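You operate a simulated robot arm through the tools that you are given. There is no shell and no other tool. Be economical: measure what you need, move in short steps, check, and stop when the job is done.

The job below is to be done with a simulated two-armed robot. You get a single attempt, and the scene is never put back.

Task
Put the cream clay pot from the top of the paint bench in the sink bowl. Take the tube that says "white" from the top of the paint bench and put it on top of the green block. Count the paint pads on the top of the paint bench, then put as many of the cream posts from the top of the paint bench on the top of the front window-side table. Fetch the glue stick from the top of the front cross table and stand it on the top of the big grey block. Take the sponge dabber on the top of the front cross table and put it away on the top of the middle wall-side table. Put the cardboard tube on top of the purple cone on the top of the front cross table. Fetch the cup from the top of the front window-side table and stand it on the top of the back window-side table. Open the left door under the blue box, put the paste pot on the top of the front wall-side table away on the second board from the bottom of the fourth shelf bay, then shut the box. Take the duster on the top of the front wall-side table and put it away on the left half of the sill under the green blind. Any order will do. Set down upright: clay pot, tube, glue stick, sponge dabber, cup.

It is judged by the outcome, as a careful person would: the job done as asked, and still so three seconds after it is handed in. It fails if anything else is knocked over, pushed out of place, dropped, spilled or broken.

Robot
Two 7-joint arms with three-finger grippers on one trunk, on a base that drives. Base frame: it is fixed to the floor where the robot stands at the start and does not move with it; the origin is under the middle of the robot, x ahead of it, y to its left, z up; the surface under the hand at the start is at about z = 80. Units: cm, degrees, N and s.
The left shoulder is at the start at [4.2, 15.4, 100.7], the right one opposite. With the tool pointing down near the work surface each hand reaches from about 22 to 64 cm from the robot's upright axis, wherever it stands, measured 20 degrees to its own side. Places, roughly: cardboard tube (5x5x19 cm) [-620, 20, 80]; clay pot [50, 0, 75]; cone (7x7x11 cm) [-600, 50, 80]; cream post (4x4x9 cm) [30, -40, 80]; cup (6x6x9 cm) [-260, 190, 80]; duster (7x5x5 cm) [-370, 110, 80]; glue stick [-600, -25, 75]; green block (7x10x4 cm) [-70, 210, 80]; left door under the blue box [-890, 0, 50]; left half of the sill under the green blind [-560, 420, 90]; paint pad (7x7x2 cm) [50, -60, 80]; paste pot [-275, 150, 75]; second board of the fourth shelf bay [-910, 20, 50]; sink bowl (31x20 cm) [-184, -236, 68]; sponge dabber (4x4x6 cm) [-600, 20, 80]; top of the back window-side table [-640, 200, 70]; top of the big grey block [-150, -10, 80]; top of the front window-side table [-330, 200, 70]; top of the middle wall-side table [-480, 130, 70]; tube [50, 25, 75]. Payload 2.69 kg a hand.
Tool frame (each hand has its own): the origin (TCP) lies between the finger pads and is the grasp point; the fingertips stand 2.9 cm ahead of it; z points along the fingers, y is the line along which they close. The gripper opens to 12 cm. The gripper's body begins 7.8 cm behind the TCP.
Orientation is told as [roll, pitch, yaw] about the base's x, y, z axes, in that order, counted from this pose: with the fingers straight down and closing along the base's y, the tool's x points along the base's -x, its y along +y and its z along -z.

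Tools
- The arms move only by the tool nudge_tool. It takes "left_moves", "right_moves" or both (then of equal length, played together; a hand with none holds still); each is a list of rows, each a list of 7 numbers: the shift along the tool's x, y, z in units of 50 mm (1.0 is 50 mm), then the turn, a rotation vector about the tool's x, y, z in units of 4 degrees (1.0 is 4 degrees), then the finger opening in cm, from 0 to 12. In form: [[x, y, z, rx, ry, rz, fingers], ...]. A call has 1 to 8 rows; each row shifts and turns the commanded pose from where the row before left it, along the tool's axes as they then stand. A call with a number of a shift or a turn outside -1 to 1 is refused whole. Rows are played at 5 a second. More than 5 cm and 8.6 degrees between two rows, or a gripper value outside its range, and nothing of the call is played. Where a pose cannot be reached the arm comes as near as it can. A force on the tool above 40 N (or 10 N above the force at the start of the call, whichever is more), or a blocked arm, ends the call early, and 0.2 s more pass. The fingers move at their own pace and stop on an object; they squeeze with about 20 N. The grip force told is the motor's: it shows also when the fingers shut on nothing. Time passes only in rows, and 0.2 s behind the last, so rows that do not move let the fingers close. It gives the time, the measured TCP pose, the force on the tool (base axes), the opening and the grip force at its end, in the units of the frame above (readings bear some noise), with the torque about the TCP (base axes, N m) and any sound that the robot's microphone picked up.
- Cameras (640 x 400 px; columns grow to the right, rows downward): "scene" is now at [15.34, -2.47, 117.57]; the picture's right is [-0.28, -0.96, 0.00], its down [-0.36, 0.11, -0.93] and it looks along [0.89, -0.26, -0.38] (base axes); focal length 214 px, centre (320, 200). "left" rides on the left gripper at [6.3, 0, -10.4] in its tool frame; the picture's right is [0.00, 1.00, 0.00], its down [-0.83, 0.00, -0.56] and it looks along [-0.56, 0.00, 0.83] (tool axes); focal length 275 px, centre (320, 200). "right" rides on the right gripper at [6.3, 0, -10.4] in its tool frame; the picture's right is [0.00, 1.00, 0.00], its down [-0.83, 0.00, -0.56] and it looks along [-0.56, 0.00, 0.83] (tool axes); focal length 275 px, centre (320, 200).
- grab_frame(camera): a new picture of that camera. The clock stands still meanwhile.
- lift_body(by): slides the trunk up (or, below 0, down) by that many cm; the arms and the scene camera ride with it, the base frame stays. It gives what a move gives, with no picture.
- roll_base(legs): drives the robot by 1 to 6 legs, each [ahead, left, turn to the left] in cm, cm and degrees, along the robot's own axes; the way and the turn of a leg run together, so that a leg with both is an arc; at most 150 cm and 180 degrees a leg. The arms and the cameras ride along, it lands a little off, and it stops where it bumps. It gives what a move gives.
- turn_head(pan, tilt): turns the head with the scene camera to pan (to the left, within 80 degrees either way) and tilt (down, from -29 to 69), counted from straight ahead of the robot. It gives what a move gives.
- point_at(camera, pixels): for up to 12 pixels [column, row] of the newest picture of that camera ("zoom" is the newest enlarged one), the place [x, y, z] in the base frame of the surface seen there, good to about 0.2 cm. The clock stands still meanwhile.
- enlarge(camera, box): a new picture of the part [left, top, right, bottom] of that camera's present view, enlarged. The clock stands still meanwhile.
- job_done(): hands the job in; it is judged then, once.

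Keep the steps short. Do not move on a guess: measure, check each grasp and each placing, and mend mistakes. In all there are 364 turns and 308 pictures (those below and enlarged ones count). Leave the grippers open and the arms clear of the work at the hand-in unless told otherwise, and finish with a single line.

The tools are called after "Request:" as a command line: name --argument value ..., lists and objects as JSON in quotes. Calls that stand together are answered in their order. nudge_tool: Moves the arms, as the interface text tells. Its arguments: {"type":"object","properties":{"left_moves":{"type":"array","items":{"type":"array","items":{"type":"number"}}},"right_moves":{"type":"array","items":{"type":"array","items":{"type":"number"}}}},"required":[]} The other tools are called the same way: lift_body (by) slides the trunk up or down; roll_base (legs) drives the base; turn_head (pan, tilt) turns the head that bears the scene camera; grab_frame (camera) takes a picture; point_at (camera, pixels) gives the place of the surface under pixels of a picture; enlarge (camera, box) takes an enlarged picture of a part of a camera's view; job_done () hands the job in.

At the start:

```text
time: 0.0
left_eef_pos: [38.21, 13.81, 108.36]
left_tcp_rot: [0.1, 0.0, 0.0]
left_ft_force: [0.4, 0.3, 0.7]
left_moment: [0.03, 0.02, -0.01]
left_opening: 11.99
left_gripper_force: 0.1
right_eef_pos: [31.7, -13.41, 110.62]
right_tcp_rot: [0.0, 0.0, -0.1]
right_ft_force: [-0.4, -0.5, -0.1]
right_moment: [0.04, 0.02, 0.0]
right_opening: 12.0
right_gripper_force: 0.0
trunk travel left (down, up): [-37.5, 6.3]
robot x, y, heading: [0.1, -0.17, -0.4]
head pan, tilt: [-16.3, 22.1]
```

scene: 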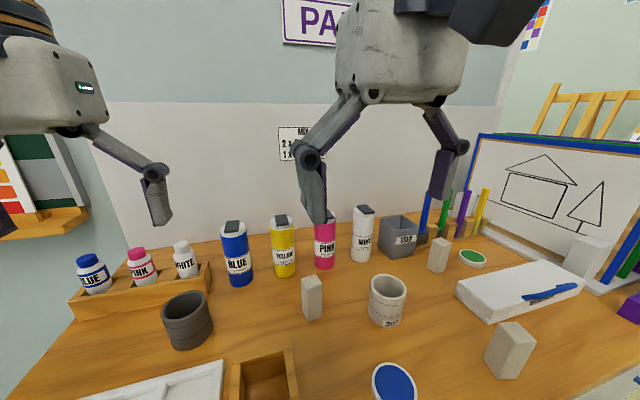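
right: 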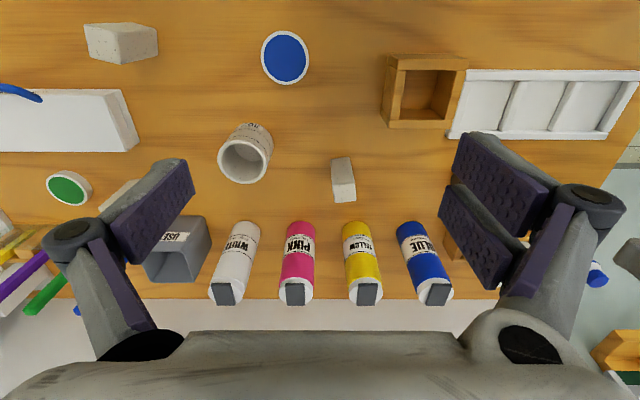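
left: 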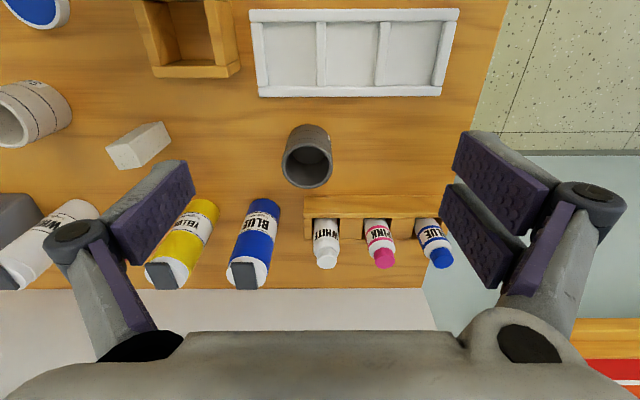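

I'll look over the paint bench first: the scene straight ahead and to the right.

Request:
turn_head --pan -50 --tilt 35

Request:
grab_frame --camera "scene"

```text
time: 1.0
left_eef_pos: [38.21, 13.76, 108.35]
left_tcp_rot: [0.0, 0.0, -0.1]
left_ft_force: [-1.0, -0.1, -0.5]
left_moment: [-0.02, 0.0, -0.01]
left_opening: 11.99
left_gripper_force: 0.1
right_eef_pos: [31.57, -13.3, 110.66]
right_tcp_rot: [0.0, 0.0, 0.0]
right_ft_force: [0.3, 0.2, -0.2]
right_moment: [-0.02, -0.01, 0.03]
right_opening: 12.0
right_gripper_force: 0.1
trunk travel left (down, up): [-37.5, 6.3]
robot x, y, heading: [-0.19, 0.02, -0.0]
head pan, tilt: [-50.0, 35.0]
```

```text
304 pictures are left
```

scene: 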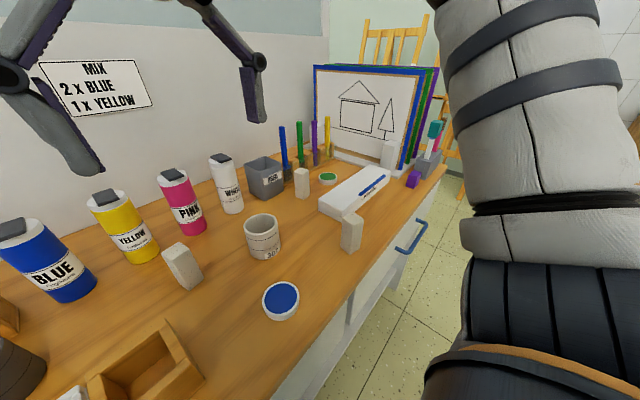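

Two pads (blue, green) visible so far; zooming to the far end.

Request:
enlarge --camera "scene" --box '[200, 110, 460, 272]'

Request:
turn_head --pan 20 --tilt 45

Request:
grab_frame --camera "scene"

```text
2.46 times, centred on (330, 191) of scene
```

zoom: 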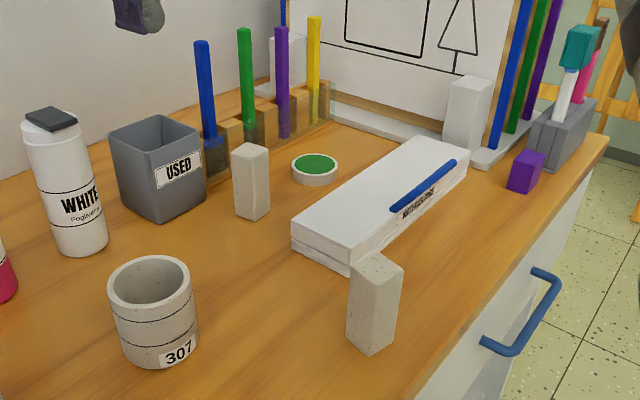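

```text
time: 2.4
left_eef_pos: [38.16, 13.79, 108.34]
left_tcp_rot: [0.0, 0.0, 0.0]
left_ft_force: [-1.1, 0.3, -0.6]
left_moment: [0.0, 0.0, 0.03]
left_opening: 12.02
left_gripper_force: 0.1
right_eef_pos: [31.65, -13.34, 110.42]
right_tcp_rot: [0.0, 0.0, 0.0]
right_ft_force: [-0.8, 0.0, 0.1]
right_moment: [-0.01, 0.02, -0.02]
right_opening: 12.0
right_gripper_force: 0.0
trunk travel left (down, up): [-37.5, 6.3]
robot x, y, heading: [0.19, -0.34, 0.2]
head pan, tilt: [20.0, 45.0]
```

```text
302 pictures are left
```

scene: 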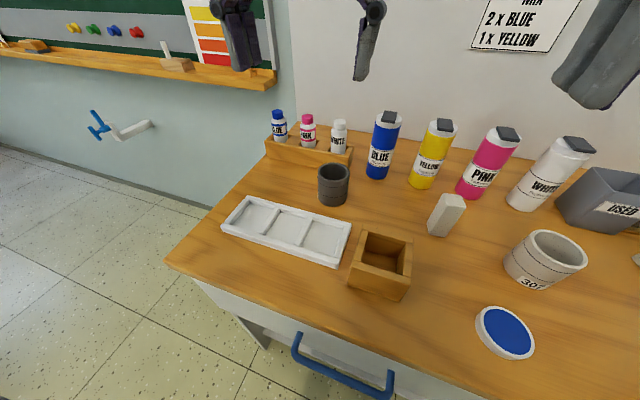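

Measure the key bench items in this picture: white tube (340,140), post (446,215), pot rim (545,258), pad, bench surface.

Request:
point_at --camera "scene" --pixels '[[339, 125], [338, 141], [317, 152], [450, 198], [438, 232], [512, 248], [580, 262], [545, 235], [545, 290], [503, 333], [410, 200], [383, 116]]'

Request:
enlarge --camera "scene" --box '[250, 90, 410, 190]'

```text
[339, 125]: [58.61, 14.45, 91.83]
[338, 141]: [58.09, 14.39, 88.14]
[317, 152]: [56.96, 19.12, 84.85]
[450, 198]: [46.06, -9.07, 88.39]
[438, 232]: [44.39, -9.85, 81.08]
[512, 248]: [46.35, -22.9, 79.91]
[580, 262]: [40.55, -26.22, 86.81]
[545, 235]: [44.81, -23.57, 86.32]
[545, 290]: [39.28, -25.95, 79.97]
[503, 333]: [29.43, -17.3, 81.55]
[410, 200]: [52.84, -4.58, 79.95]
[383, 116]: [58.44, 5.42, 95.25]
```

```text
4.00 times, centred on (330, 140) of scene
```

zoom: 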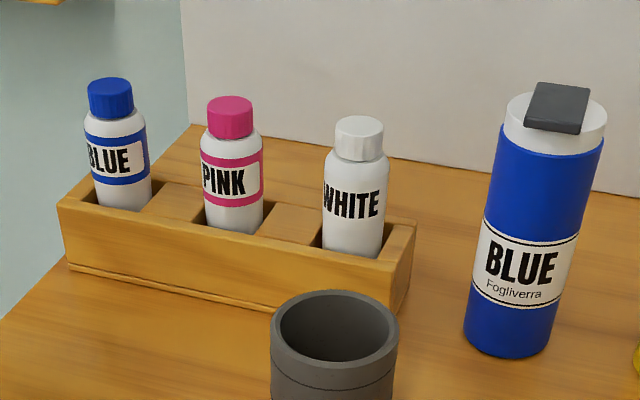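

Request:
turn_head --pan -30 --tilt 50

Request:
grab_frame --camera "scene"

```text
time: 3.6
left_eef_pos: [38.16, 13.85, 108.35]
left_tcp_rot: [0.0, 0.0, 0.1]
left_ft_force: [-0.5, -0.2, -0.7]
left_moment: [-0.03, 0.0, 0.0]
left_opening: 12.0
left_gripper_force: 0.1
right_eef_pos: [31.7, -13.32, 110.45]
right_tcp_rot: [0.0, 0.0, 0.0]
right_ft_force: [-0.1, 0.8, 0.5]
right_moment: [0.02, -0.02, 0.02]
right_opening: 11.99
right_gripper_force: 0.0
trunk travel left (down, up): [-37.5, 6.3]
robot x, y, heading: [-0.35, -0.03, -0.3]
head pan, tilt: [-30.0, 50.0]
```

```text
300 pictures are left
```

scene: 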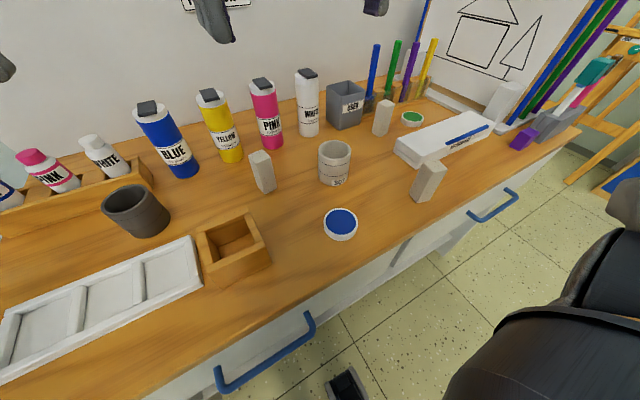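

Request:
point_at --camera "scene" --pixels '[[320, 147], [349, 147], [335, 142], [334, 158], [260, 155], [264, 185], [383, 104], [433, 167], [428, 190], [340, 222], [411, 119], [104, 142]]'

Request:
enlarge --camera "scene" --box '[230, 100, 470, 250]'

```text
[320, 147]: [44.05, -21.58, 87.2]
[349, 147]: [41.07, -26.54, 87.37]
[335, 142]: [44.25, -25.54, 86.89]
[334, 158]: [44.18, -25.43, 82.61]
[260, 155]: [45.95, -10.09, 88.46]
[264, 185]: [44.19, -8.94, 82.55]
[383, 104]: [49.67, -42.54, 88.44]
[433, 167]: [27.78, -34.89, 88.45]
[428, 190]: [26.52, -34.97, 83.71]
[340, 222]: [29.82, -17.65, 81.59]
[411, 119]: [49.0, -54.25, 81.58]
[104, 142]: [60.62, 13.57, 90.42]
```

```text
2.67 times, centred on (350, 175) of scene
```

zoom: 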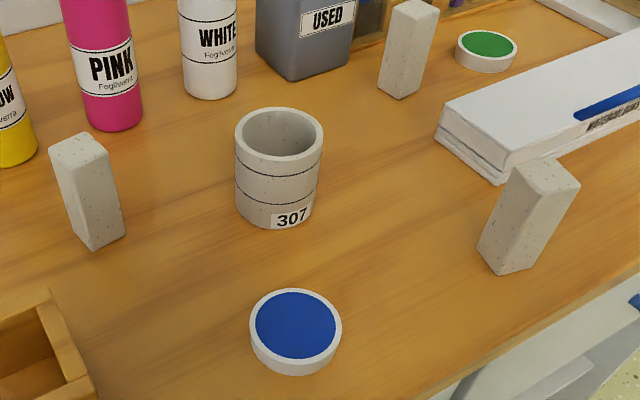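

Pot centre ≈(42.6,−24), top 87.3; white tube ≈(60,14.3), top 92. Move both hands over them.

Request:
nudge_tool --right_moves '[[-0.55, -0.54, 0, 0, 0, 0, 12], [-0.55, -0.54, 0, 0, 0, 0, 12], [-0.55, -0.54, 0, 0, 0, 0, 12], [-0.55, -0.54, 0, 0, 0, 0, 12], [0, 0, 0.8, 0, 0, 0, 12], [0, 0, 0.8, 0, 0, 0, 12], [0, 0, 0.8, 0, 0, 0, 12], [0, 0, 0.8, 0, 0, 0, 12]]' --left_moves '[[-0.88, 0.02, 0, 0, 0, 0, 6.5], [-0.88, 0.02, 0, 0, 0, 0, 6.5], [-0.88, 0.02, 0, 0, 0, 0, 6.5], [-0.88, 0.02, 0, 0, 0, 0, 6.5], [-0.88, 0.02, 0, 0, 0, 0, 6.5], [0, 0, 0.5, 0, 0, 0, 6.5], [0, 0, 0.5, 0, 0, 0, 6.5], [0, 0, 0.5, 0, 0, 0, 6.5]]'

Request:
grab_frame --camera "left"

Request:
grab_frame --camera "right"

```text
time: 5.4
left_eef_pos: [55.52, 14.47, 100.03]
left_tcp_rot: [0.0, 0.1, 0.0]
left_ft_force: [0.7, 0.3, 0.7]
left_moment: [0.01, 0.04, 0.02]
left_opening: 6.49
left_gripper_force: 0.1
left hand out of reach, approached as far as the arm can: row 4, 5, 6, 7, 8
right_eef_pos: [42.58, -24.12, 94.42]
right_tcp_rot: [0.0, -0.1, 0.0]
right_ft_force: [0.1, -0.3, 1.3]
right_moment: [-0.03, 0.02, 0.0]
right_opening: 11.99
right_gripper_force: 0.1
trunk travel left (down, up): [-37.5, 6.3]
robot x, y, heading: [-0.14, 0.14, -0.2]
head pan, tilt: [-30.0, 50.0]
```

```text
298 pictures are left
```

left: 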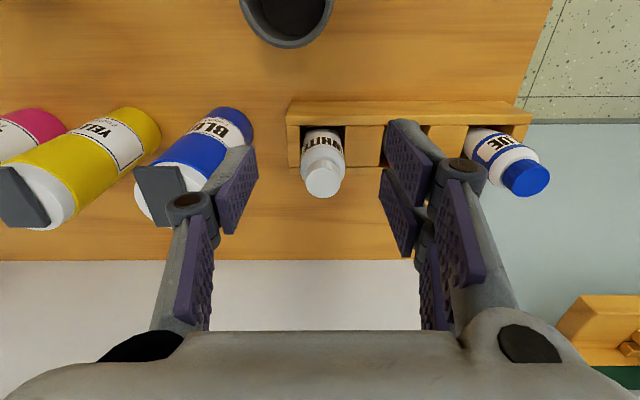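

```text
297 pictures are left
```

right: 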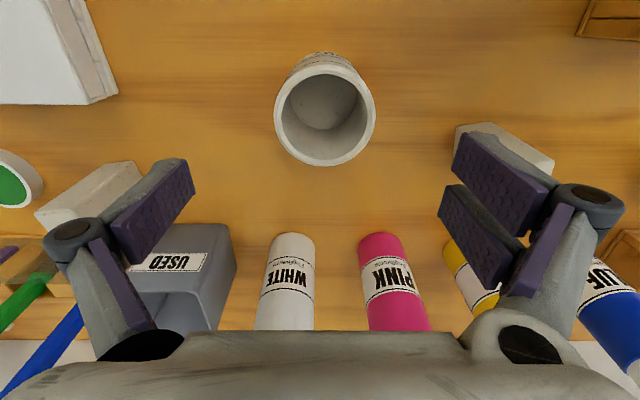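

Request:
point_at --camera "left" --pixels '[[322, 182], [322, 150], [322, 110], [353, 150], [512, 175]]'

Request:
point_at --camera "right" --pixels '[[280, 110], [371, 110], [325, 68], [325, 160], [500, 135]]'

Request:
point_at --camera "scene" --pixels '[[370, 255], [260, 335], [350, 390], [265, 375]]'

```text
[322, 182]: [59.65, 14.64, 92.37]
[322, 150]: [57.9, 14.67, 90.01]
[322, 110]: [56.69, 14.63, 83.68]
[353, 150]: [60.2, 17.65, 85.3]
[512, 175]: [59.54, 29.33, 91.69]
```

```text
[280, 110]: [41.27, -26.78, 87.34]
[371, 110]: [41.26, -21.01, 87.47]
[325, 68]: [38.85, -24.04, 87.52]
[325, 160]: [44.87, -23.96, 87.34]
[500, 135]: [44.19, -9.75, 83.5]
```

```text
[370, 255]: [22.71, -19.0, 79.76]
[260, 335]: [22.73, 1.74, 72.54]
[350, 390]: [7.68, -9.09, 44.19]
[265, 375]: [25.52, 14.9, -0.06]
```

Lower the right hand round the pot and close.

Request:
nudge_tool --right_moves '[[0.14, 0.03, 0.7, 0, 0, 0, 12], [0, 0, 0.75, 0, 0, 0, 12], [0, 0, 0.75, 0, 0, 0, 12], [0, 0, 0, 0, 0, 0, 5], [0, 0, 0, 0, 0, 0, 5], [0, 0, -0.6, 0, 0, 0, 5], [0, 0, -0.9, 0, 0, 0, 5], [0, 0, -0.9, 0, 0, 0, 5]]'

Request:
grab_frame --camera "right"

```text
time: 7.2
left_eef_pos: [55.47, 14.47, 100.16]
left_tcp_rot: [0.1, 0.1, -0.1]
left_ft_force: [-0.5, -0.1, -0.5]
left_moment: [0.0, -0.04, -0.04]
left_opening: 6.49
left_gripper_force: 0.1
right_eef_pos: [41.78, -24.0, 95.61]
right_tcp_rot: [0.0, 0.0, 0.0]
right_ft_force: [0.8, -0.6, -0.1]
right_moment: [0.0, 0.01, 0.01]
right_opening: 6.42
right_gripper_force: 19.9
trunk travel left (down, up): [-37.5, 6.3]
robot x, y, heading: [0.02, -0.16, -0.2]
head pan, tilt: [-30.0, 50.0]
```

```text
296 pictures are left
```

right: 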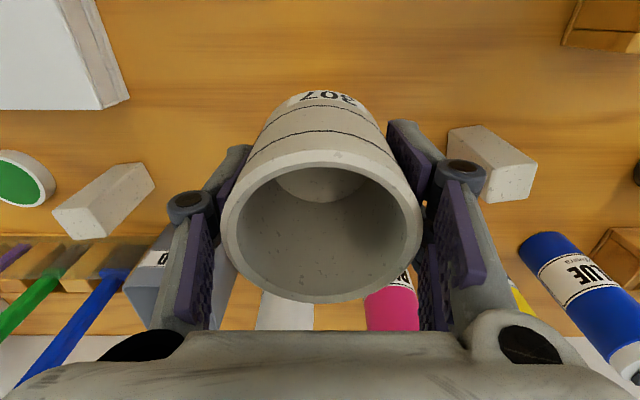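

Pot held (6.4 cm). Raise and pull it back, then creep the base 4.5 cm ahead to reach the tube.

Request:
nudge_tool --right_moves '[[0.7, 0, -0.6, 0, 0, 0, 5], [0.7, 0, -0.6, 0, 0, 0, 5], [0.7, 0, -0.6, 0, 0, 0, 5]]'

Request:
roll_base --legs '[[4.5, 0, 0]]'

Request:
grab_frame --camera "left"

```text
time: 8.0
left_eef_pos: [55.32, 14.41, 100.18]
left_tcp_rot: [0.0, 0.1, 0.0]
left_ft_force: [-1.1, 0.2, 0.0]
left_moment: [0.0, -0.04, -0.01]
left_opening: 6.52
left_gripper_force: 0.0
right_eef_pos: [31.34, -24.09, 104.48]
right_tcp_rot: [0.1, -0.1, -0.2]
right_ft_force: [0.3, 0.6, 0.0]
right_moment: [0.0, 0.02, -0.02]
right_opening: 6.41
right_gripper_force: 19.8
trunk travel left (down, up): [-37.5, 6.3]
robot x, y, heading: [-0.17, 0.43, 0.1]
head pan, tilt: [-30.0, 50.0]
```

```text
time: 8.9
left_eef_pos: [60.17, 14.44, 100.03]
left_tcp_rot: [0.0, 0.1, 0.0]
left_ft_force: [0.6, 0.6, -0.7]
left_moment: [0.0, 0.02, 0.03]
left_opening: 6.51
left_gripper_force: 0.1
right_eef_pos: [36.02, -24.14, 104.44]
right_tcp_rot: [0.0, 0.0, 0.0]
right_ft_force: [-0.3, 0.2, -1.2]
right_moment: [-0.01, -0.01, 0.0]
right_opening: 6.42
right_gripper_force: 20.6
trunk travel left (down, up): [-37.5, 6.3]
robot x, y, heading: [4.67, -0.3, 0.1]
head pan, tilt: [-30.0, 50.0]
```

```text
295 pictures are left
```

left: 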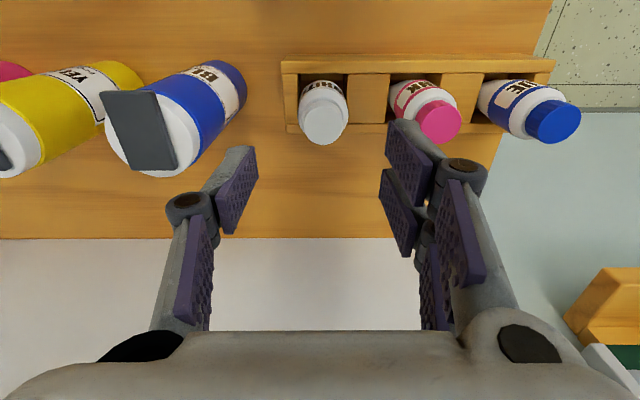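

Left hand now over the tube; descend to z≈90 and close.

Request:
nudge_tool --left_moves '[[0.1, 0.04, 0.5, 0, 0, 0, 6.5], [0, 0, 0.75, 0, 0, 0, 6.5], [0, 0, 0.8, 0, 0, 0, 6.5], [0, 0, 0, 0, 0, 0, 2], [0, 0, 0, 0, 0, 0, 2]]'

Request:
grab_frame --camera "left"

```text
time: 10.1
left_eef_pos: [62.74, 14.38, 90.8]
left_tcp_rot: [0.1, 0.2, 0.1]
left_ft_force: [4.4, 10.1, 4.0]
left_moment: [0.26, -0.2, -0.3]
left_opening: 2.67
left_gripper_force: 5.7
left hand out of reach, approached as far as the arm can: row 1, 2, 3
right_eef_pos: [35.96, -23.93, 104.42]
right_tcp_rot: [0.0, 0.0, -0.1]
right_ft_force: [0.4, 0.3, -1.7]
right_moment: [-0.01, 0.0, 0.02]
right_opening: 6.42
right_gripper_force: 20.1
trunk travel left (down, up): [-37.5, 6.3]
robot x, y, heading: [4.5, -0.01, 0.0]
head pan, tilt: [-30.0, 50.0]
```

```text
294 pictures are left
```

left: 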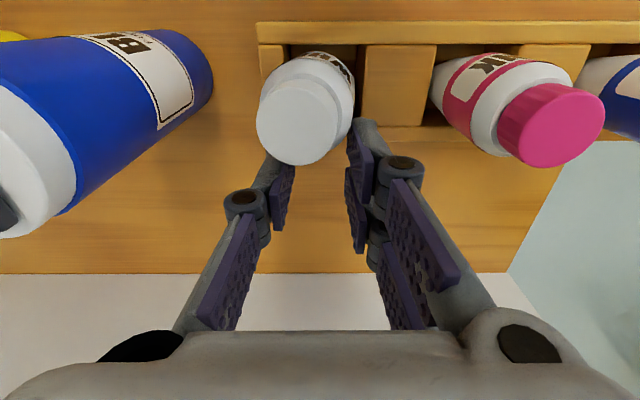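

The command was still overshooting in x; fingers pinch behind the tube. Open, back up 4.7 cm commanded, then look.

Request:
nudge_tool --left_moves '[[0, 0, 0, 0, 0, 0, 6.5], [0, 0, 0, 0, 0, 0, 6.5], [0.47, 0.05, 0, 0, 0, 0, 6.5], [0.47, 0, 0, 0, 0, 0, 6.5], [0, 0, 0, 0, 0, 0, 6.5]]'

Request:
grab_frame --camera "left"

```text
time: 11.3
left_eef_pos: [62.56, 13.82, 92.02]
left_tcp_rot: [0.0, 0.1, 0.0]
left_ft_force: [1.6, -0.4, -0.9]
left_moment: [0.04, -0.01, -0.03]
left_opening: 6.51
left_gripper_force: 0.1
left hand out of reach, approached as far as the arm can: row 3, 4
right_eef_pos: [36.05, -24.05, 104.4]
right_tcp_rot: [0.0, 0.0, 0.0]
right_ft_force: [0.2, -0.3, -2.2]
right_moment: [0.02, 0.0, 0.0]
right_opening: 6.37
right_gripper_force: 19.8
trunk travel left (down, up): [-37.5, 6.3]
robot x, y, heading: [4.55, -0.09, -0.1]
head pan, tilt: [-30.0, 50.0]
```

```text
293 pictures are left
```

left: 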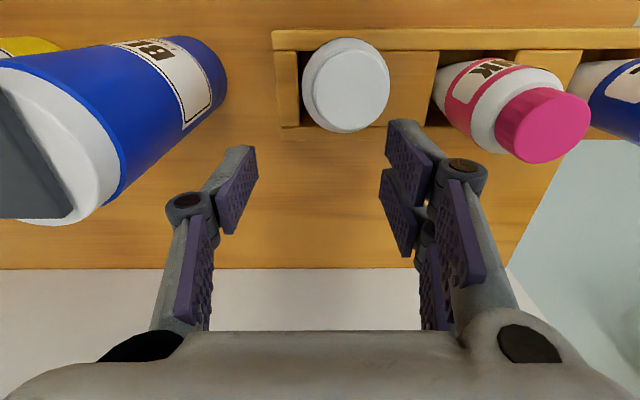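

Request:
nudge_tool --left_moves '[[0.4, 0, 0, 0, 0, 0, 6.5], [0, 0, 0, 0, 0, 0, 6.5]]'

```text
time: 11.9
left_eef_pos: [62.32, 13.59, 92.19]
left_tcp_rot: [0.0, 0.1, 0.1]
left_ft_force: [0.3, -0.3, 0.1]
left_moment: [-0.03, 0.04, 0.02]
left_opening: 6.48
left_gripper_force: 0.1
left hand out of reach, approached as far as the arm can: row 1
right_eef_pos: [35.88, -24.14, 104.41]
right_tcp_rot: [0.1, 0.1, 0.0]
right_ft_force: [-0.3, 0.7, -2.2]
right_moment: [-0.01, 0.01, -0.02]
right_opening: 6.4
right_gripper_force: 20.0
trunk travel left (down, up): [-37.5, 6.3]
robot x, y, heading: [4.52, -0.15, -0.2]
head pan, tilt: [-30.0, 50.0]
```

Request:
nudge_tool --left_moves '[[0.6, 0, 0, 0, 0, 0, 6.5], [0, 0, 0, 0, 0, 0, 6.5]]'

```text
time: 12.5
left_eef_pos: [62.13, 13.19, 92.94]
left_tcp_rot: [0.0, 0.1, 0.1]
left_ft_force: [0.0, 0.4, 0.5]
left_moment: [0.03, 0.02, -0.01]
left_opening: 6.5
left_gripper_force: 0.2
left hand out of reach, approached as far as the arm can: row 1
right_eef_pos: [35.92, -24.11, 104.48]
right_tcp_rot: [0.0, 0.0, 0.1]
right_ft_force: [0.1, -0.2, -2.2]
right_moment: [0.02, -0.01, 0.04]
right_opening: 6.36
right_gripper_force: 19.9
trunk travel left (down, up): [-37.5, 6.3]
robot x, y, heading: [4.57, -0.12, -0.1]
head pan, tilt: [-30.0, 50.0]
```

Arm seems stuck near full stretch; lift and pull back together to bend it free.

Request:
nudge_tool --left_moves '[[0.1, 0, -0.6, 0, 0, 0, 6.5], [0.3, 0, -0.6, 0, 0, 0, 6.5], [0.6, 0, -0.3, 0, 0, 0, 6.5], [0.6, 0, 0, 0, 0, 0, 6.5], [0, 0, 0, 0, 0, 0, 6.5]]'

```text
time: 13.7
left_eef_pos: [58.97, 12.47, 101.68]
left_tcp_rot: [0.0, 0.1, 0.0]
left_ft_force: [-0.9, -0.3, 0.2]
left_moment: [0.0, 0.0, -0.04]
left_opening: 6.52
left_gripper_force: 0.0
left hand out of reach, approached as far as the arm can: row 3, 4
right_eef_pos: [35.95, -24.15, 104.57]
right_tcp_rot: [0.0, 0.0, 0.1]
right_ft_force: [-0.7, 0.7, -0.7]
right_moment: [0.03, -0.01, -0.01]
right_opening: 6.39
right_gripper_force: 19.9
trunk travel left (down, up): [-37.5, 6.3]
robot x, y, heading: [4.78, -0.11, -0.0]
head pan, tilt: [-30.0, 50.0]
```

Request:
nudge_tool --left_moves '[[0.9, 0, 0, 0, 0, 0, 6.5], [0.9, 0, 0, 0, 0, 0, 6.5], [0, 0, 0, 0, 0, 0, 6.5]]'

```text
time: 14.5
left_eef_pos: [57.86, 10.93, 103.25]
left_tcp_rot: [0.1, 0.1, 0.0]
left_ft_force: [0.2, 0.5, 0.4]
left_moment: [0.01, 0.01, 0.01]
left_opening: 6.52
left_gripper_force: 0.0
left hand out of reach, approached as far as the arm can: row 1, 2
right_eef_pos: [35.99, -24.1, 104.5]
right_tcp_rot: [0.0, 0.1, 0.0]
right_ft_force: [-0.6, -0.3, -1.2]
right_moment: [0.05, 0.01, -0.01]
right_opening: 6.38
right_gripper_force: 20.1
trunk travel left (down, up): [-37.5, 6.3]
robot x, y, heading: [4.69, -0.02, 0.1]
head pan, tilt: [-30.0, 50.0]
```

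Request:
nudge_tool --left_moves '[[0.3, 0.8, 0, 0, 0, 0, 6.5], [0.5, 0.8, 0, 0, 0, 0, 6.5], [0.9, 0, 0, 0, 0, 0, 6.5], [0.9, 0, 0, 0, 0, 0, 6.5]]'

Request:
turn_head --pan 30 --tilt 30

Request:
grab_frame --camera "scene"

```text
time: 15.5
left_eef_pos: [49.84, 18.22, 104.2]
left_tcp_rot: [-0.3, -0.2, 0.3]
left_ft_force: [-1.0, -0.6, -1.1]
left_moment: [0.1, 0.0, 0.01]
left_opening: 6.49
left_gripper_force: 0.1
left hand out of reach, approached as far as the arm can: row 1, 2, 3
right_eef_pos: [36.17, -24.25, 104.29]
right_tcp_rot: [0.0, 0.2, 0.0]
right_ft_force: [0.4, -0.7, -1.6]
right_moment: [0.04, 0.09, 0.01]
right_opening: 6.35
right_gripper_force: 19.9
trunk travel left (down, up): [-37.5, 6.3]
robot x, y, heading: [4.51, -0.12, 0.1]
head pan, tilt: [-30.0, 50.0]
```

```text
time: 16.8
left_eef_pos: [49.9, 18.07, 104.23]
left_tcp_rot: [-0.2, -0.3, 0.3]
left_ft_force: [-0.2, 0.0, 0.3]
left_moment: [-0.01, 0.02, -0.03]
left_opening: 6.52
left_gripper_force: 0.0
right_eef_pos: [35.97, -23.97, 104.47]
right_tcp_rot: [0.0, 0.0, 0.0]
right_ft_force: [-0.5, -0.1, -2.6]
right_moment: [0.0, -0.01, 0.04]
right_opening: 6.34
right_gripper_force: 19.6
trunk travel left (down, up): [-37.5, 6.3]
robot x, y, heading: [4.61, -0.08, 0.1]
head pan, tilt: [30.0, 30.0]
```

```text
292 pictures are left
```

scene: 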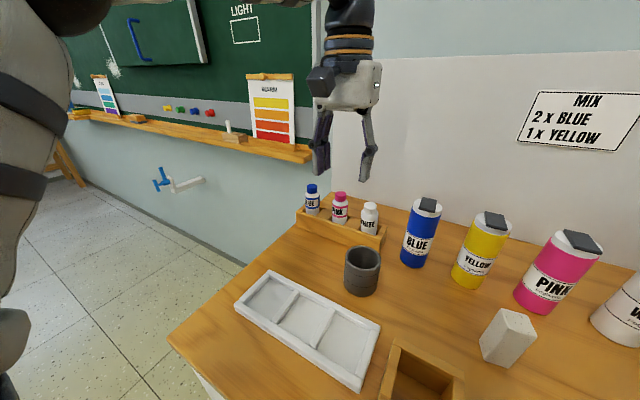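

Hand free again at (49.9,18.1,104). I'll raise the trunk 5 cm for more reach, go low first, then forward in small checked steps.

Request:
lift_body --by 5

Request:
nudge_tool --left_moves '[[0, -0.3, 0.9, 0, 0, 0, 6.5], [0, -0.3, 0.9, 0, 0, 0, 6.5], [-0.4, -0.1, 0.7, 0, 0, 0, 6.5], [-0.5, 0, 0, 0, 0, 0, 6.5], [-0.5, 0, 0, 0, 0, 0, 6.5], [-0.5, 0, 0, 0, 0, 0, 6.5]]'

Request:
grab_frame --camera "left"

```text
time: 17.7
left_eef_pos: [49.87, 18.14, 109.08]
left_tcp_rot: [-0.1, 0.2, 0.0]
left_ft_force: [0.1, 0.4, -0.2]
left_moment: [0.02, 0.04, 0.04]
left_opening: 6.5
left_gripper_force: 0.0
right_eef_pos: [35.97, -24.06, 109.31]
right_tcp_rot: [0.0, 0.1, 0.0]
right_ft_force: [0.5, -0.7, -2.0]
right_moment: [0.01, 0.06, 0.0]
right_opening: 6.36
right_gripper_force: 20.1
trunk travel left (down, up): [-42.5, 1.3]
robot x, y, heading: [4.43, -0.03, 0.1]
head pan, tilt: [30.0, 30.0]
```

```text
time: 19.1
left_eef_pos: [59.2, 14.55, 96.54]
left_tcp_rot: [0.0, 0.2, 0.0]
left_ft_force: [0.5, 0.2, -0.4]
left_moment: [-0.02, -0.01, 0.0]
left_opening: 6.49
left_gripper_force: 0.1
right_eef_pos: [36.02, -24.09, 109.44]
right_tcp_rot: [0.0, 0.1, 0.0]
right_ft_force: [0.3, 0.6, -1.8]
right_moment: [0.01, 0.0, -0.01]
right_opening: 6.37
right_gripper_force: 19.8
trunk travel left (down, up): [-42.5, 1.3]
robot x, y, heading: [4.4, 0.11, -0.2]
head pan, tilt: [30.0, 30.0]
```

```text
291 pictures are left
```

left: 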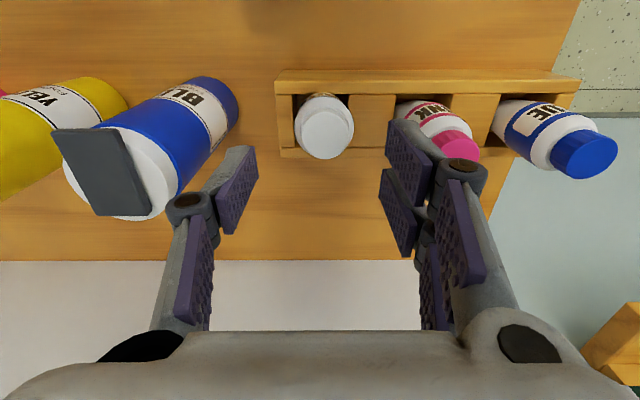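

Request:
point_at --camera "left" --pixels '[[325, 128], [302, 128], [350, 128]]'

```text
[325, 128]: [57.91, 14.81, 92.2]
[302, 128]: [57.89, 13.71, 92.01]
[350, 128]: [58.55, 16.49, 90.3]
```

Request:
point_at --camera "left" --pixels '[[325, 113], [325, 135], [325, 145], [325, 153], [325, 157]]'

```text
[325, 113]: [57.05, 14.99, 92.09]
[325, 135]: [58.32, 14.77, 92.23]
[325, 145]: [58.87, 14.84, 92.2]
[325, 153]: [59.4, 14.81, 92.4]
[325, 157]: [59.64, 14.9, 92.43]
```

Tube centre (58.4,14.8). Descend to 90 and close.

Request:
nudge_tool --left_moves '[[0.16, 0.05, 0.3, 0, 0, 0, 6.5], [0, 0, 0.5, 0, 0, 0, 6.5], [0, 0, 0.5, 0, 0, 0, 6.5], [0, 0, 0, 0, 0, 0, 2], [0, 0, 0, 0, 0, 0, 2]]'

Request:
grab_frame --camera "left"

```text
time: 20.3
left_eef_pos: [58.32, 14.95, 90.11]
left_tcp_rot: [0.1, 0.2, 0.0]
left_ft_force: [2.1, 0.8, 0.4]
left_moment: [-0.01, -0.05, -0.01]
left_opening: 3.72
left_gripper_force: 20.2
right_eef_pos: [35.86, -24.05, 109.39]
right_tcp_rot: [0.1, -0.1, 0.0]
right_ft_force: [0.7, -0.3, -1.9]
right_moment: [-0.02, 0.0, 0.0]
right_opening: 6.35
right_gripper_force: 19.6
trunk travel left (down, up): [-42.5, 1.3]
robot x, y, heading: [4.27, -0.2, -0.1]
head pan, tilt: [30.0, 30.0]
```

```text
290 pictures are left
```

left: 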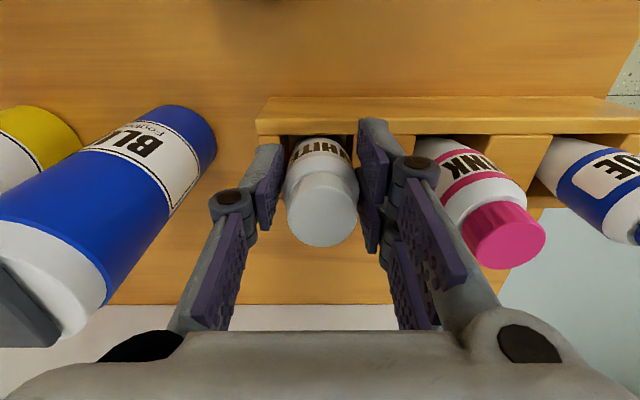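

Tube held (3.7 cm). Lift out and pull back.

Request:
nudge_tool --left_moves '[[0, 0, -0.5, 0, 0, 0, 2], [0, 0, -0.7, 0, 0, 0, 2], [0, 0, -0.7, 0, 0, 0, 2], [0.5, 0, -0.5, 0, 0, 0, 2], [0.9, 0, 0, 0, 0, 0, 2], [0.9, 0, 0, 0, 0, 0, 2], [0.9, 0, 0, 0, 0, 0, 2], [0.9, 0, 0, 0, 0, 0, 2]]'

Request:
grab_frame --camera "left"

```text
time: 22.1
left_eef_pos: [37.81, 14.86, 102.29]
left_tcp_rot: [0.0, -0.1, 0.0]
left_ft_force: [-0.6, -0.8, -0.8]
left_moment: [-0.03, 0.0, 0.02]
left_opening: 3.71
left_gripper_force: 20.4
right_eef_pos: [35.89, -24.03, 109.46]
right_tcp_rot: [0.0, 0.0, 0.0]
right_ft_force: [0.0, -0.3, -0.9]
right_moment: [0.01, -0.05, -0.02]
right_opening: 6.35
right_gripper_force: 19.5
trunk travel left (down, up): [-42.5, 1.3]
robot x, y, heading: [4.34, 0.09, -0.0]
head pan, tilt: [30.0, 30.0]
```

```text
289 pictures are left
```

left: 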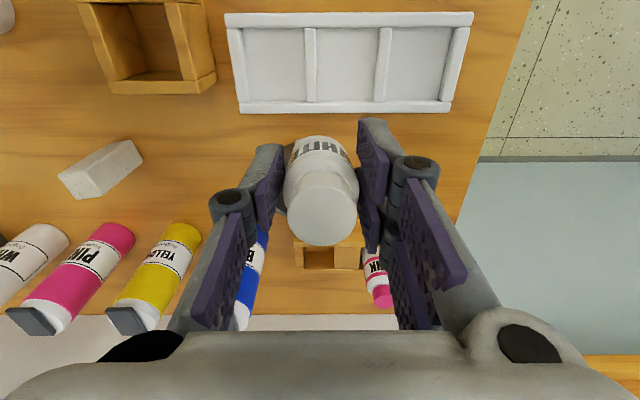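

Both held. Back away 30 cm, then look left at the room.

Request:
roll_base --legs '[[-35, 0, 0]]'

Request:
turn_head --pan 80 --tilt 15

Request:
grab_frame --camera "scene"

Request:
turn_head --pan -80 --tilt 15

Request:
grab_frame --camera "scene"

```text
time: 24.4
left_eef_pos: [2.87, 14.86, 102.13]
left_tcp_rot: [0.0, 0.1, 0.0]
left_ft_force: [1.1, -0.1, -0.4]
left_moment: [0.0, -0.04, -0.04]
left_opening: 3.7
left_gripper_force: 20.3
right_eef_pos: [0.77, -24.2, 109.44]
right_tcp_rot: [0.0, 0.0, 0.0]
right_ft_force: [-0.5, 0.4, -1.0]
right_moment: [0.04, 0.0, 0.0]
right_opening: 6.35
right_gripper_force: 20.1
trunk travel left (down, up): [-42.5, 1.3]
robot x, y, heading: [-30.49, 0.03, -0.1]
head pan, tilt: [30.0, 30.0]
```

```text
time: 25.6
left_eef_pos: [2.87, 14.88, 102.38]
left_tcp_rot: [0.0, 0.1, -0.1]
left_ft_force: [-0.4, 0.0, -1.4]
left_moment: [0.0, 0.0, 0.02]
left_opening: 3.69
left_gripper_force: 19.6
right_eef_pos: [1.03, -24.07, 109.39]
right_tcp_rot: [0.1, -0.1, 0.0]
right_ft_force: [-0.6, 0.1, -1.2]
right_moment: [0.03, -0.03, 0.03]
right_opening: 6.37
right_gripper_force: 20.1
trunk travel left (down, up): [-42.5, 1.3]
robot x, y, heading: [-30.53, 0.3, -0.1]
head pan, tilt: [80.0, 15.0]
```

```text
288 pictures are left
```

scene: 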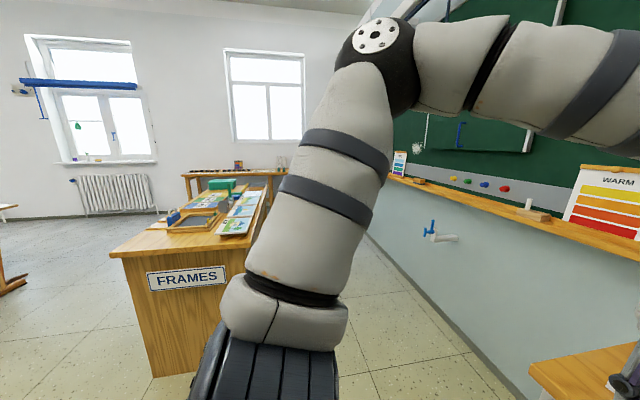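

```text
time: 28.0
left_eef_pos: [2.78, 15.01, 102.27]
left_tcp_rot: [0.0, 0.2, -0.1]
left_ft_force: [-0.4, 0.3, -2.0]
left_moment: [-0.01, 0.0, 0.01]
left_opening: 3.7
left_gripper_force: 19.8
right_eef_pos: [0.83, -24.07, 109.36]
right_tcp_rot: [0.0, 0.1, 0.0]
right_ft_force: [0.2, -0.1, -1.6]
right_moment: [0.0, 0.0, 0.01]
right_opening: 6.36
right_gripper_force: 20.2
trunk travel left (down, up): [-42.5, 1.3]
robot x, y, heading: [-30.81, 0.18, -0.3]
head pan, tilt: [-80.0, 15.0]
```

```text
287 pictures are left
```

scene: 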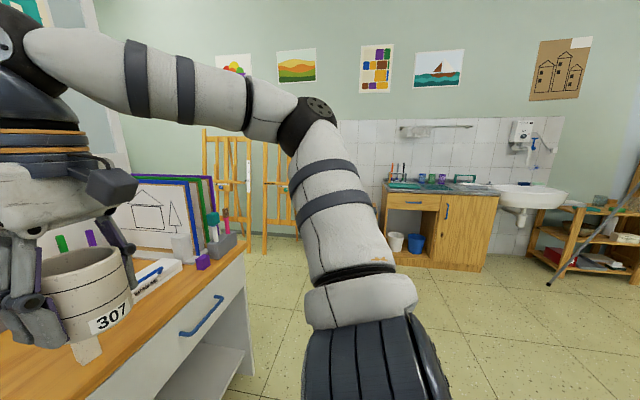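

Sink is seen at (510,188); measure the sink and free floor on that side.

Request:
point_at --camera "scene" --pixels '[[520, 188], [493, 190], [560, 190], [520, 205], [400, 185], [450, 190], [385, 215], [490, 230], [285, 250], [560, 260], [550, 285], [600, 215]]'

Request:
enlarge --camera "scene" --box '[370, 100, 610, 250]'

```text
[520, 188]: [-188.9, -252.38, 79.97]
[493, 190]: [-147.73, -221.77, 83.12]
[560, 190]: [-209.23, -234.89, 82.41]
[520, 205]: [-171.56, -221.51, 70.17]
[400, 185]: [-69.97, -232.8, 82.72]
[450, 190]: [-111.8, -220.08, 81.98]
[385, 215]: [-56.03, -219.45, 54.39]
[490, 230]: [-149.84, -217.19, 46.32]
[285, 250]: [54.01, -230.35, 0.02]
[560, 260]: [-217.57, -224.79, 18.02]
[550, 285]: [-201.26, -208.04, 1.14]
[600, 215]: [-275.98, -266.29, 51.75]
```

```text
2.67 times, centred on (490, 175) of scene
```

zoom: 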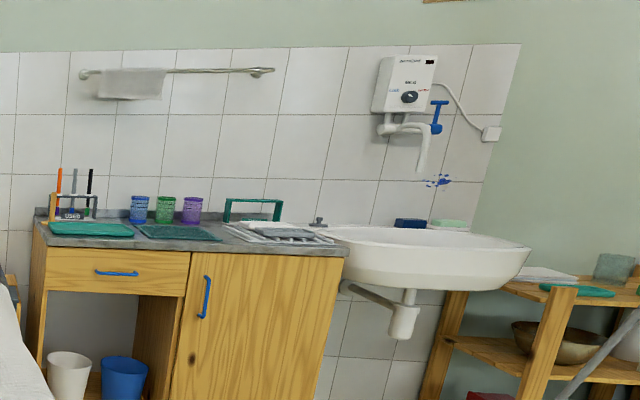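

Request:
roll_base --legs '[[-10, 0, 0], [0, 0, -90], [120, 0, 0]]'

Request:
turn_head --pan -65 --tilt 25

Request:
grab_frame --camera "scene"

```text
time: 38.7
left_eef_pos: [-26.7, -153.97, 102.23]
left_tcp_rot: [0.1, 0.1, -90.4]
left_ft_force: [0.3, 0.7, -0.9]
left_moment: [0.04, 0.03, -0.02]
left_opening: 3.7
left_gripper_force: 20.0
right_eef_pos: [-65.51, -151.73, 109.43]
right_tcp_rot: [0.0, 0.0, -90.5]
right_ft_force: [-0.4, 0.1, -1.4]
right_moment: [0.05, -0.02, -0.03]
right_opening: 6.38
right_gripper_force: 20.1
trunk travel left (down, up): [-42.5, 1.3]
robot x, y, heading: [-41.2, -120.06, -90.2]
head pan, tilt: [-80.0, 15.0]
```

```text
time: 39.5
left_eef_pos: [-26.59, -153.82, 102.32]
left_tcp_rot: [0.1, 0.0, -90.4]
left_ft_force: [-0.7, -0.3, -1.0]
left_moment: [-0.02, -0.02, -0.04]
left_opening: 3.72
left_gripper_force: 19.9
right_eef_pos: [-65.54, -151.67, 109.42]
right_tcp_rot: [0.0, 0.0, -90.4]
right_ft_force: [0.0, -0.4, -0.9]
right_moment: [0.04, -0.02, 0.0]
right_opening: 6.35
right_gripper_force: 19.8
trunk travel left (down, up): [-42.5, 1.3]
robot x, y, heading: [-41.16, -120.32, -90.2]
head pan, tilt: [-65.0, 25.0]
```

```text
285 pictures are left
```

scene: 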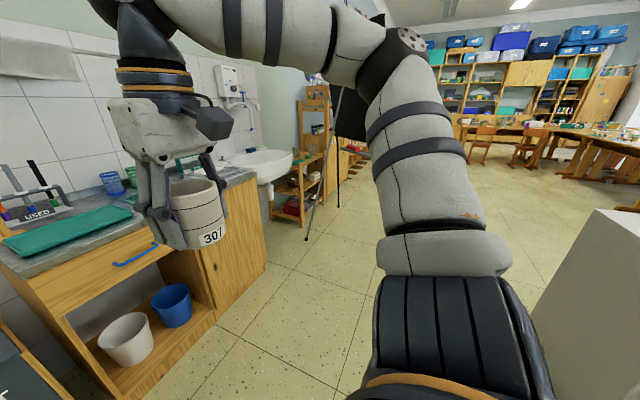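

Request:
point_at --camera "scene" --pixels '[[610, 240], [590, 215], [560, 300], [306, 240], [340, 208], [245, 155], [290, 155], [265, 165]]'

```text
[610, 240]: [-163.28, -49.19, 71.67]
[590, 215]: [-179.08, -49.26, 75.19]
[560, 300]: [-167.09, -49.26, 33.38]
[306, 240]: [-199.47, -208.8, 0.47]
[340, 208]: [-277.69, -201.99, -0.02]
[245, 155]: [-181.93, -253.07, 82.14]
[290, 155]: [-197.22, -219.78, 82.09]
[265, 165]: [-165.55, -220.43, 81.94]
```

Request:
roll_base --legs '[[15, 0, 0], [0, -124, 0], [35, 0, 0]]'

Request:
turn_head --pan -10 --tilt 35

Request:
grab_frame --camera "scene"

Request:
grab_frame --camera "right"

```text
time: 52.0
left_eef_pos: [-151.34, -202.1, 102.29]
left_tcp_rot: [0.0, 0.1, -90.7]
left_ft_force: [0.0, -1.2, -0.9]
left_moment: [0.02, 0.0, 0.02]
left_opening: 3.69
left_gripper_force: 20.2
right_eef_pos: [-190.28, -199.86, 109.4]
right_tcp_rot: [-0.1, 0.0, -90.7]
right_ft_force: [0.0, -0.4, -1.9]
right_moment: [0.02, 0.0, 0.01]
right_opening: 6.38
right_gripper_force: 19.7
trunk travel left (down, up): [-42.5, 1.3]
robot x, y, heading: [-165.57, -168.85, -90.7]
head pan, tilt: [-65.0, 25.0]
```

```text
time: 53.3
left_eef_pos: [-151.21, -202.19, 102.31]
left_tcp_rot: [0.1, 0.1, -90.7]
left_ft_force: [-0.2, -0.8, -1.5]
left_moment: [0.06, -0.01, -0.02]
left_opening: 3.69
left_gripper_force: 20.2
right_eef_pos: [-190.11, -199.87, 109.35]
right_tcp_rot: [0.0, 0.0, -90.7]
right_ft_force: [0.5, -0.9, -1.1]
right_moment: [0.03, 0.0, 0.01]
right_opening: 6.38
right_gripper_force: 19.6
trunk travel left (down, up): [-42.5, 1.3]
robot x, y, heading: [-165.52, -168.41, -90.8]
head pan, tilt: [-10.0, 35.0]
```

```text
284 pictures are left
```

scene: 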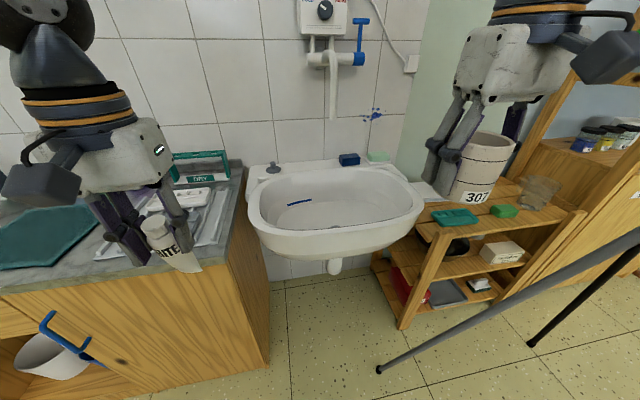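

```text
283 pictures are left
```

right: 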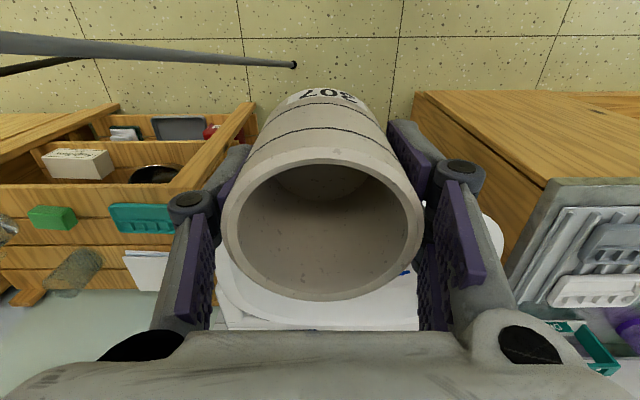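

Request:
point_at --camera "scene" --pixels '[[300, 202], [335, 210], [320, 220], [365, 205], [340, 195], [335, 240], [336, 168], [252, 200], [424, 205], [332, 115], [275, 215], [355, 195]]'

Request:
enlarge --camera "scene" --box '[230, 130, 440, 261]'

```text
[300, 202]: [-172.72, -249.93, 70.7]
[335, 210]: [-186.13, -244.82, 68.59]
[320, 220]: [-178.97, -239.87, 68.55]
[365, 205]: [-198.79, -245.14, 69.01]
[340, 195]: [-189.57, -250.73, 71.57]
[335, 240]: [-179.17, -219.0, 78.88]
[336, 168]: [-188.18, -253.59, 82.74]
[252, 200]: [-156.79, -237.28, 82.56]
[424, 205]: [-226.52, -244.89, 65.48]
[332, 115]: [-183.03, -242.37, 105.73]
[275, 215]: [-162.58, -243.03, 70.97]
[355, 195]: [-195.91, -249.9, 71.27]
```

```text
3.05 times, centred on (335, 196) of scene
```

zoom: 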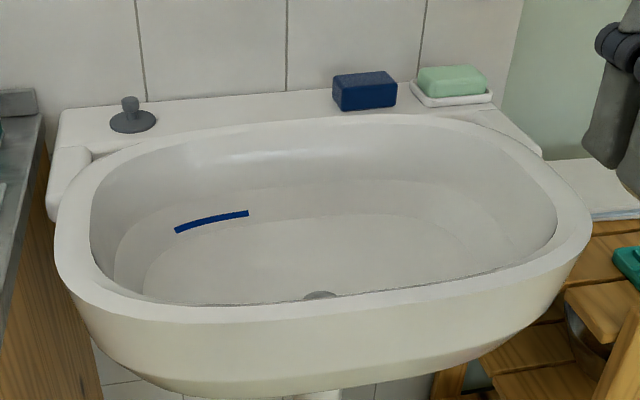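

Spout tip is at x≈−183, y≈−242, so I'll set the pot at about (−191,−235) on the flat bottom (z 68.5). Drive 18 ahead.

Request:
roll_base --legs '[[18, 0, 0.7]]'

Request:
grab_frame --camera "scene"

```text
time: 54.8
left_eef_pos: [-150.91, -220.15, 102.19]
left_tcp_rot: [-0.1, 0.1, -90.0]
left_ft_force: [-0.1, -1.6, -1.7]
left_moment: [0.05, -0.02, 0.0]
left_opening: 3.69
left_gripper_force: 19.9
right_eef_pos: [-189.88, -218.23, 109.48]
right_tcp_rot: [0.0, -0.1, -90.0]
right_ft_force: [0.1, -0.6, -1.5]
right_moment: [0.03, -0.01, 0.01]
right_opening: 6.39
right_gripper_force: 20.2
trunk travel left (down, up): [-42.5, 1.3]
robot x, y, heading: [-166.13, -186.64, -89.9]
head pan, tilt: [-10.0, 35.0]
```

```text
281 pictures are left
```

scene: 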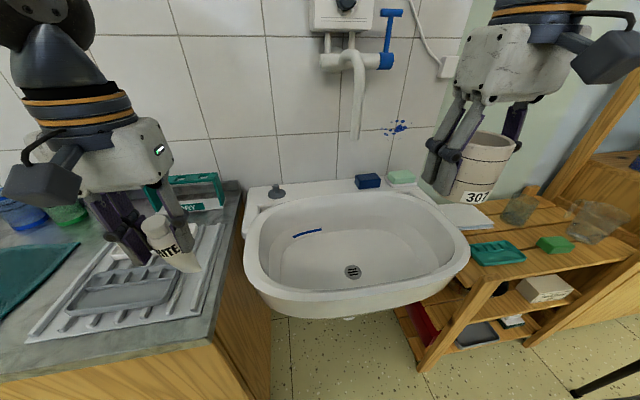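

Request:
point_at --camera "scene" --pixels '[[354, 135], [386, 60], [395, 13], [350, 55], [353, 272], [390, 262], [410, 255], [385, 285], [430, 250], [385, 235]]'

```text
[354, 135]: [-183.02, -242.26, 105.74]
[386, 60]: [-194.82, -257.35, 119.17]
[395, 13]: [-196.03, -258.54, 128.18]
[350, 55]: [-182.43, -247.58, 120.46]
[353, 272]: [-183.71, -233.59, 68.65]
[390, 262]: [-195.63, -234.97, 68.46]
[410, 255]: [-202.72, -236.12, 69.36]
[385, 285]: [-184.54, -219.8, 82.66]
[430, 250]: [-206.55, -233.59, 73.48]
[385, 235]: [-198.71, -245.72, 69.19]
```

Request:
nudge_tool --right_moves '[[-0.84, -0.155, 0, 0, 0, 0, 5], [-0.84, -0.155, 0, 0, 0, 0, 5], [-0.84, -0.155, 0, 0, 0, 0, 5], [-0.84, -0.155, 0, 0, 0, 0, 5], [0, 0, 0.9, 0, 0, 0, 5], [0, 0, 0.9, 0, 0, 0, 5], [0, 0, 0.9, 0, 0, 0, 5], [0, 0, 0.9, 0, 0, 0, 5]]'

Request:
grab_frame --camera "scene"

```text
time: 56.6
left_eef_pos: [-150.89, -220.03, 102.28]
left_tcp_rot: [0.1, 0.1, -90.0]
left_ft_force: [-0.1, 0.4, -1.6]
left_moment: [0.0, 0.01, -0.01]
left_opening: 3.7
left_gripper_force: 19.9
right_eef_pos: [-193.21, -234.87, 91.16]
right_tcp_rot: [0.0, 0.0, -90.0]
right_ft_force: [-0.5, -0.5, -1.5]
right_moment: [-0.01, -0.03, 0.04]
right_opening: 6.37
right_gripper_force: 19.6
trunk travel left (down, up): [-42.5, 1.3]
robot x, y, heading: [-165.86, -186.55, -90.4]
head pan, tilt: [-10.0, 35.0]
```

```text
280 pictures are left
```

scene: 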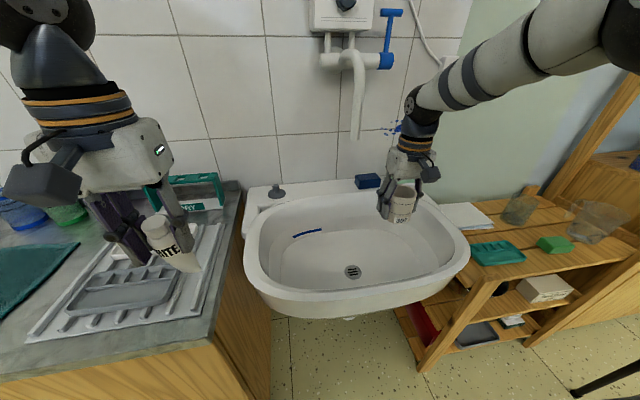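

Request:
nudge_tool --right_moves '[[0, 0, 0.85, 0, 0, 0, 5], [0, 0, 0.85, 0, 0, 0, 5], [0, 0, 0.85, 0, 0, 0, 5], [0, 0, 0.8, 0, 0, 0, 5], [0, 0, 0.35, 0, 0, 0, 5], [0, 0, 0.1, 0, 0, 0, 5], [0, 0, 0, 0, 0, 0, 8], [0, 0, 0, 0, 0, 0, 8]]'

Request:
enlarge --camera "scene" --box '[300, 150, 480, 262]'

```text
time: 58.4
left_eef_pos: [-150.88, -219.84, 102.26]
left_tcp_rot: [0.0, 0.2, -90.0]
left_ft_force: [-0.2, -0.3, -1.4]
left_moment: [0.0, -0.02, 0.01]
left_opening: 3.67
left_gripper_force: 19.9
right_eef_pos: [-192.95, -234.87, 72.51]
right_tcp_rot: [0.0, 0.0, -90.0]
right_ft_force: [-0.4, 0.8, -0.2]
right_moment: [0.01, 0.0, 0.02]
right_opening: 7.98
right_gripper_force: 0.0
trunk travel left (down, up): [-42.5, 1.3]
robot x, y, heading: [-166.29, -186.71, -90.0]
head pan, tilt: [-10.0, 35.0]
```

```text
3.56 times, centred on (390, 206) of scene
```

zoom: 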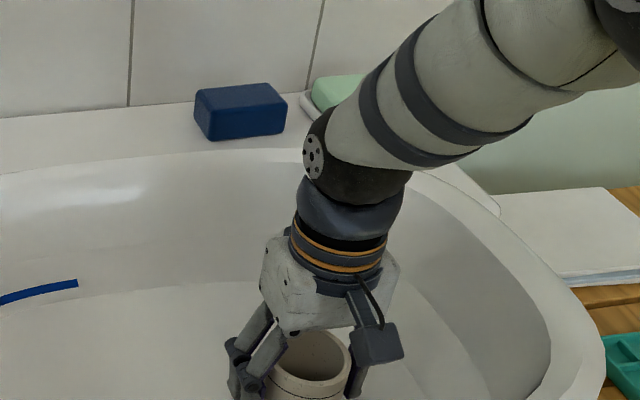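

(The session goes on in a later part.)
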